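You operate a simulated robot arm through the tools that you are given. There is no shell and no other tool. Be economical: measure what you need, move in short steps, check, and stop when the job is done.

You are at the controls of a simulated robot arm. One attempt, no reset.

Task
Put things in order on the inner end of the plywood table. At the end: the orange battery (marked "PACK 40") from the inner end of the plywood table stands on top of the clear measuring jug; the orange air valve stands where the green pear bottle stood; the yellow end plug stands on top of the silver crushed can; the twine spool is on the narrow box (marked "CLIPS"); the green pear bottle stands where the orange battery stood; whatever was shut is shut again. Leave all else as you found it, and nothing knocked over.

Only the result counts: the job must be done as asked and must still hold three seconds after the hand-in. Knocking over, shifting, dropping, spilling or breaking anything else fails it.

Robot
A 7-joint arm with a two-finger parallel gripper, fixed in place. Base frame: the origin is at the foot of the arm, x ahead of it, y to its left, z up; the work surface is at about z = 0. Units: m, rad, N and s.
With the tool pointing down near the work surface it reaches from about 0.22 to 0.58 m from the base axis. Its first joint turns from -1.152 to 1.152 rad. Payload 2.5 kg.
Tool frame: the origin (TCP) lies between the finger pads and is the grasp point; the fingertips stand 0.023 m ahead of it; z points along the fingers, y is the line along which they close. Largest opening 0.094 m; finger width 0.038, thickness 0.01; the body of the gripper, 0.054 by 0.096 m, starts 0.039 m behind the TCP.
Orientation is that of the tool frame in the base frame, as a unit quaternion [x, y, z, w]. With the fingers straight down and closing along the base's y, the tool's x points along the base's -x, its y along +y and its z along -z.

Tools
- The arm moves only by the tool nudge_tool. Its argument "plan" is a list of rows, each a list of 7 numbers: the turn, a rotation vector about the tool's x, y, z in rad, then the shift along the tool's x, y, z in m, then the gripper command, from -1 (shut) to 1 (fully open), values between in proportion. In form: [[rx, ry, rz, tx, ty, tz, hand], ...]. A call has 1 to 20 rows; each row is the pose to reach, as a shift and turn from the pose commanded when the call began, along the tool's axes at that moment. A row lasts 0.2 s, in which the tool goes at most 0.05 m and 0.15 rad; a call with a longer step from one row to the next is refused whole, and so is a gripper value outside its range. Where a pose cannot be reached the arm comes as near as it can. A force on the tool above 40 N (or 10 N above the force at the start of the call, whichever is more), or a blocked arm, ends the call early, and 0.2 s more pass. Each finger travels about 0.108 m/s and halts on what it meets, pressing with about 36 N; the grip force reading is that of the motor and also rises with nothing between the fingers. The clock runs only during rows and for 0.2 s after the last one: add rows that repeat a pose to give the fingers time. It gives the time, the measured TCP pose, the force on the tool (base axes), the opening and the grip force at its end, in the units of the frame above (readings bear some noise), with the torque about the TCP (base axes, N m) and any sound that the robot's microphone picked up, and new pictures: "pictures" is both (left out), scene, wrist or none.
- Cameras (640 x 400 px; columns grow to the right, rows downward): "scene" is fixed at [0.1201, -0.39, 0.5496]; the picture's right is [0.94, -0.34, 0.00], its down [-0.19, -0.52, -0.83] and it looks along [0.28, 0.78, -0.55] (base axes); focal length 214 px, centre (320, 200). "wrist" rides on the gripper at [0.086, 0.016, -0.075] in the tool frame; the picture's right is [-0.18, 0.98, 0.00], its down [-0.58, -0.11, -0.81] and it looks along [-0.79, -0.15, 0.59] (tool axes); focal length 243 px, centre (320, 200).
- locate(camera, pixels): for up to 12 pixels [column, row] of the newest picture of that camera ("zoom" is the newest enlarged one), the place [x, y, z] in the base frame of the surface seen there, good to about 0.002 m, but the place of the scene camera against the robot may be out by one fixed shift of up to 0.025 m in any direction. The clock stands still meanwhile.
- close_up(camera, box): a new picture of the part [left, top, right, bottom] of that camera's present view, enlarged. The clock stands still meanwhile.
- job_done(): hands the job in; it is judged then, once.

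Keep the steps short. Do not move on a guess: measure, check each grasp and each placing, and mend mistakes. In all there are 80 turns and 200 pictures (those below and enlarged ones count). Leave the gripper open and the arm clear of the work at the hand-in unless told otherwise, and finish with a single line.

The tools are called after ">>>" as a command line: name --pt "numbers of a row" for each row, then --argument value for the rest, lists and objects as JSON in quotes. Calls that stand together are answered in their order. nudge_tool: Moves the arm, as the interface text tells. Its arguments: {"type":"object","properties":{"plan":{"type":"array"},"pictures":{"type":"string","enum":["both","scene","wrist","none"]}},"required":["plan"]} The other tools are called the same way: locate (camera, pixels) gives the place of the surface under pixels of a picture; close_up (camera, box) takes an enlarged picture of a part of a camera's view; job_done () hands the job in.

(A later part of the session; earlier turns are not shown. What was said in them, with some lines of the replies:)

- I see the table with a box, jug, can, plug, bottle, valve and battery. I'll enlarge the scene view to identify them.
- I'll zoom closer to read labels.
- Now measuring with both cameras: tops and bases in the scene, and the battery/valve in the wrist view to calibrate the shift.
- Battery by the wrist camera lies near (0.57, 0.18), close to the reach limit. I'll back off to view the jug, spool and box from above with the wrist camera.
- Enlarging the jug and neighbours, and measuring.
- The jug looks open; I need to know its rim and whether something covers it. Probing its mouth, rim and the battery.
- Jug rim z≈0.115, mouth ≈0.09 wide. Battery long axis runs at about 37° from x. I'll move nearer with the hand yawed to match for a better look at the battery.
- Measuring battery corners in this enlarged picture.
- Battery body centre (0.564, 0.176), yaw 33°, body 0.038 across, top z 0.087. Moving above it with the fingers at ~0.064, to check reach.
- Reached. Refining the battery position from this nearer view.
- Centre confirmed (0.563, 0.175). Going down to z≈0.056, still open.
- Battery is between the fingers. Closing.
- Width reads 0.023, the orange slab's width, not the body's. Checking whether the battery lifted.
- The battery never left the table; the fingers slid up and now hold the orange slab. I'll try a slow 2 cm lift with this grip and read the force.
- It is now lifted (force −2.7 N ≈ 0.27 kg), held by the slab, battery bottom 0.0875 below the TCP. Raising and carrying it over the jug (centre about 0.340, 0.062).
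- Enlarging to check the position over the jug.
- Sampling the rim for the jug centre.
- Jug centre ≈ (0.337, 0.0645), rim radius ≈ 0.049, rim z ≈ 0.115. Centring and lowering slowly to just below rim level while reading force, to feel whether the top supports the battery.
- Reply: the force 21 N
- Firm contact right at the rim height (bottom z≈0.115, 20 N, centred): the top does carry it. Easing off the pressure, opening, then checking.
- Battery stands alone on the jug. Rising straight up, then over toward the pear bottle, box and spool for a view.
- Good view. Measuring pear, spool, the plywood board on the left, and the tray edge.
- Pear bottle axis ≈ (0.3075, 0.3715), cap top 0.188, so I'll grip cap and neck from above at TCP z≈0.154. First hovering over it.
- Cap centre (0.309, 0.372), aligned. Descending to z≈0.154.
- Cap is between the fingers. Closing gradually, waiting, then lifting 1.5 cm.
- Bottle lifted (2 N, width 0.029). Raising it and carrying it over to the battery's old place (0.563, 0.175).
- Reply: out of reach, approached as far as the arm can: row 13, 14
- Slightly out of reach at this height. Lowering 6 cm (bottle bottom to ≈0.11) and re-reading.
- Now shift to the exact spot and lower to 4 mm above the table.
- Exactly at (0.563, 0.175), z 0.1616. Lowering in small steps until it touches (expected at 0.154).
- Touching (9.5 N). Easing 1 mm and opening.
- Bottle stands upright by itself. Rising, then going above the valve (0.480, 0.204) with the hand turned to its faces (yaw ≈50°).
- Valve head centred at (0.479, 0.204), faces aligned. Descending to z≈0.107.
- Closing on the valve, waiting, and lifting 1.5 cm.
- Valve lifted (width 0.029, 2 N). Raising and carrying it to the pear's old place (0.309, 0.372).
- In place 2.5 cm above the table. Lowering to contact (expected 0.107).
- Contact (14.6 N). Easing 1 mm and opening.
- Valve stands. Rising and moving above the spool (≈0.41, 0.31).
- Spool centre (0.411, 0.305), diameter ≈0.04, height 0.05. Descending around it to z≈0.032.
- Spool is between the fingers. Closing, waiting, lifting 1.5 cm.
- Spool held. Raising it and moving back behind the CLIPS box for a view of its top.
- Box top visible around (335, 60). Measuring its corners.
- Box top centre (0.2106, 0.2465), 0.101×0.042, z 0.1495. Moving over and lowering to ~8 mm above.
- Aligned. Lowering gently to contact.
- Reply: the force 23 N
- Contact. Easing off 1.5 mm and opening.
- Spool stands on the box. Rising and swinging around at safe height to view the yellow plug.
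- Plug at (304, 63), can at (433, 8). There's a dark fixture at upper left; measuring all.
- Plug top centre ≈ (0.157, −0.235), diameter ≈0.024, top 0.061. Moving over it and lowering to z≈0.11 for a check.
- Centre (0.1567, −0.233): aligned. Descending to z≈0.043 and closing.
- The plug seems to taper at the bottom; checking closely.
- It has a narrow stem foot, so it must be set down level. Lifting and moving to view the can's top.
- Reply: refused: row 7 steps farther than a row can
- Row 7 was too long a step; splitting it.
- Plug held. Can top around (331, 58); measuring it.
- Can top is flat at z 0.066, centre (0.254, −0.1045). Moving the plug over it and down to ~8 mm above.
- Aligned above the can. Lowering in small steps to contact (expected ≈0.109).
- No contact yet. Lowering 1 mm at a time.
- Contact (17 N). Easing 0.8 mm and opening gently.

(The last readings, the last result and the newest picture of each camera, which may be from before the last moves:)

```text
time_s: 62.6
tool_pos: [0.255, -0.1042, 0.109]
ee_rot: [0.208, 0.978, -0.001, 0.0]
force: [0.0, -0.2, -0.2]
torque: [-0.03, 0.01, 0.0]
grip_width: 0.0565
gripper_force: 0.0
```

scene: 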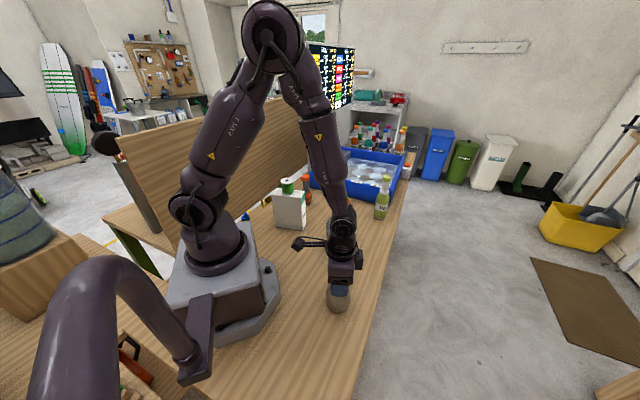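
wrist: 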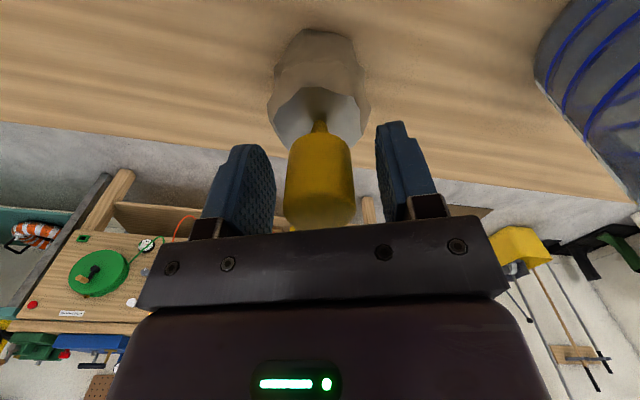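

Plug stands. Rising straight up to a clear pose for a final check.

>>> nudge_tool --pt "0 0 0 0 0 -0.02 0.2" --pt "0 0 0 0 0 -0.06 0.4" --pt "0 0 0 0 0 -0.1 0.7" --pt "0 0 0 0 0 -0.145 1" --pt "0 0 0 0 0 -0.19 1" --pt "0 0 0 0 0 -0.235 1" --pt "0 0 0 0 0 -0.28 1" --pt "0 0 0 0.02 0.03 -0.3 1" --pt "0 0 0 0.02 0.03 -0.3 1" --pictures "both"

>>> close_up --camera "scene" --box '[250, 160, 410, 385]'

>>> close_up --camera "scene" --box '[265, 165, 405, 265]'

```text
time_s: 64.6
tool_pos: [0.2468, -0.0692, 0.4109]
ee_rot: [0.207, 0.978, 0.0, 0.001]
force: [-0.2, -0.2, 0.7]
torque: [-0.03, -0.01, -0.01]
grip_width: 0.0937
gripper_force: 0.1
```

scene: 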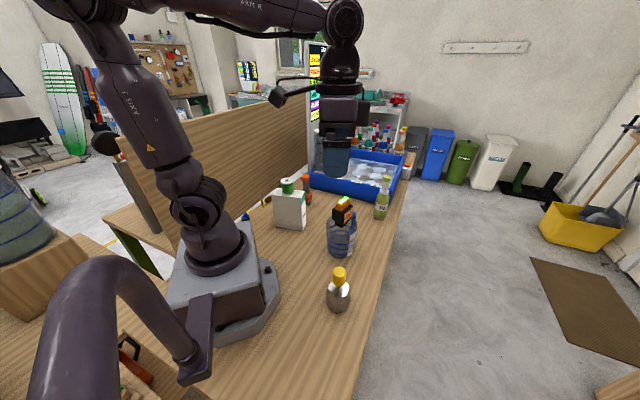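
wrist: 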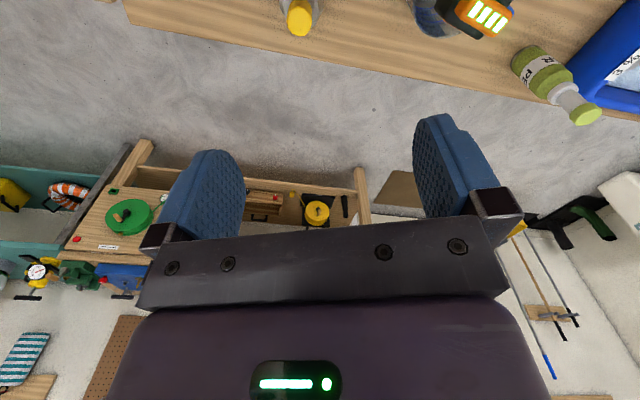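

```text
1.78 times, centred on (330, 272) of scene
```

zoom: 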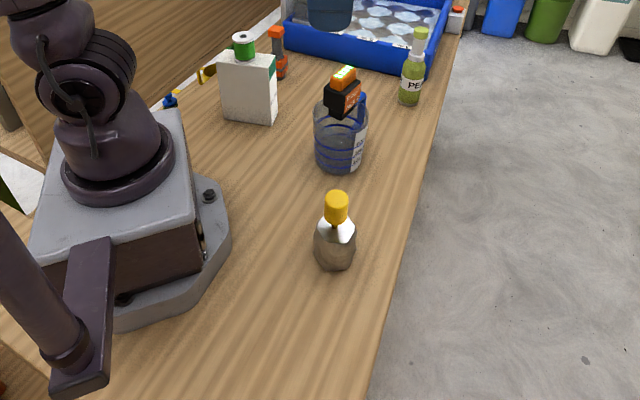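

```text
4.00 times, centred on (335, 215) of scene
```

zoom: 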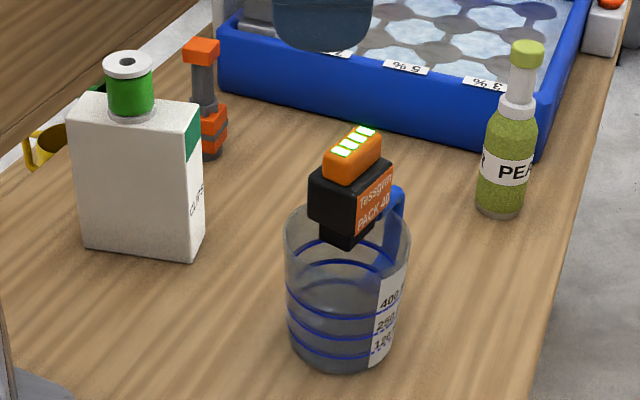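

All five objects stand where asked, nothing else has moved, nothing was opened, and the arm is clear with the gripper open. Handing in.

>>> job_done

```text
The job is handed in.
```

The job is handed in: the battery is on the jug, the pear bottle where the battery stood, the valve where the pear bottle stood, the spool on the CLIPS box and the plug on the can, all upright in the last pictures.
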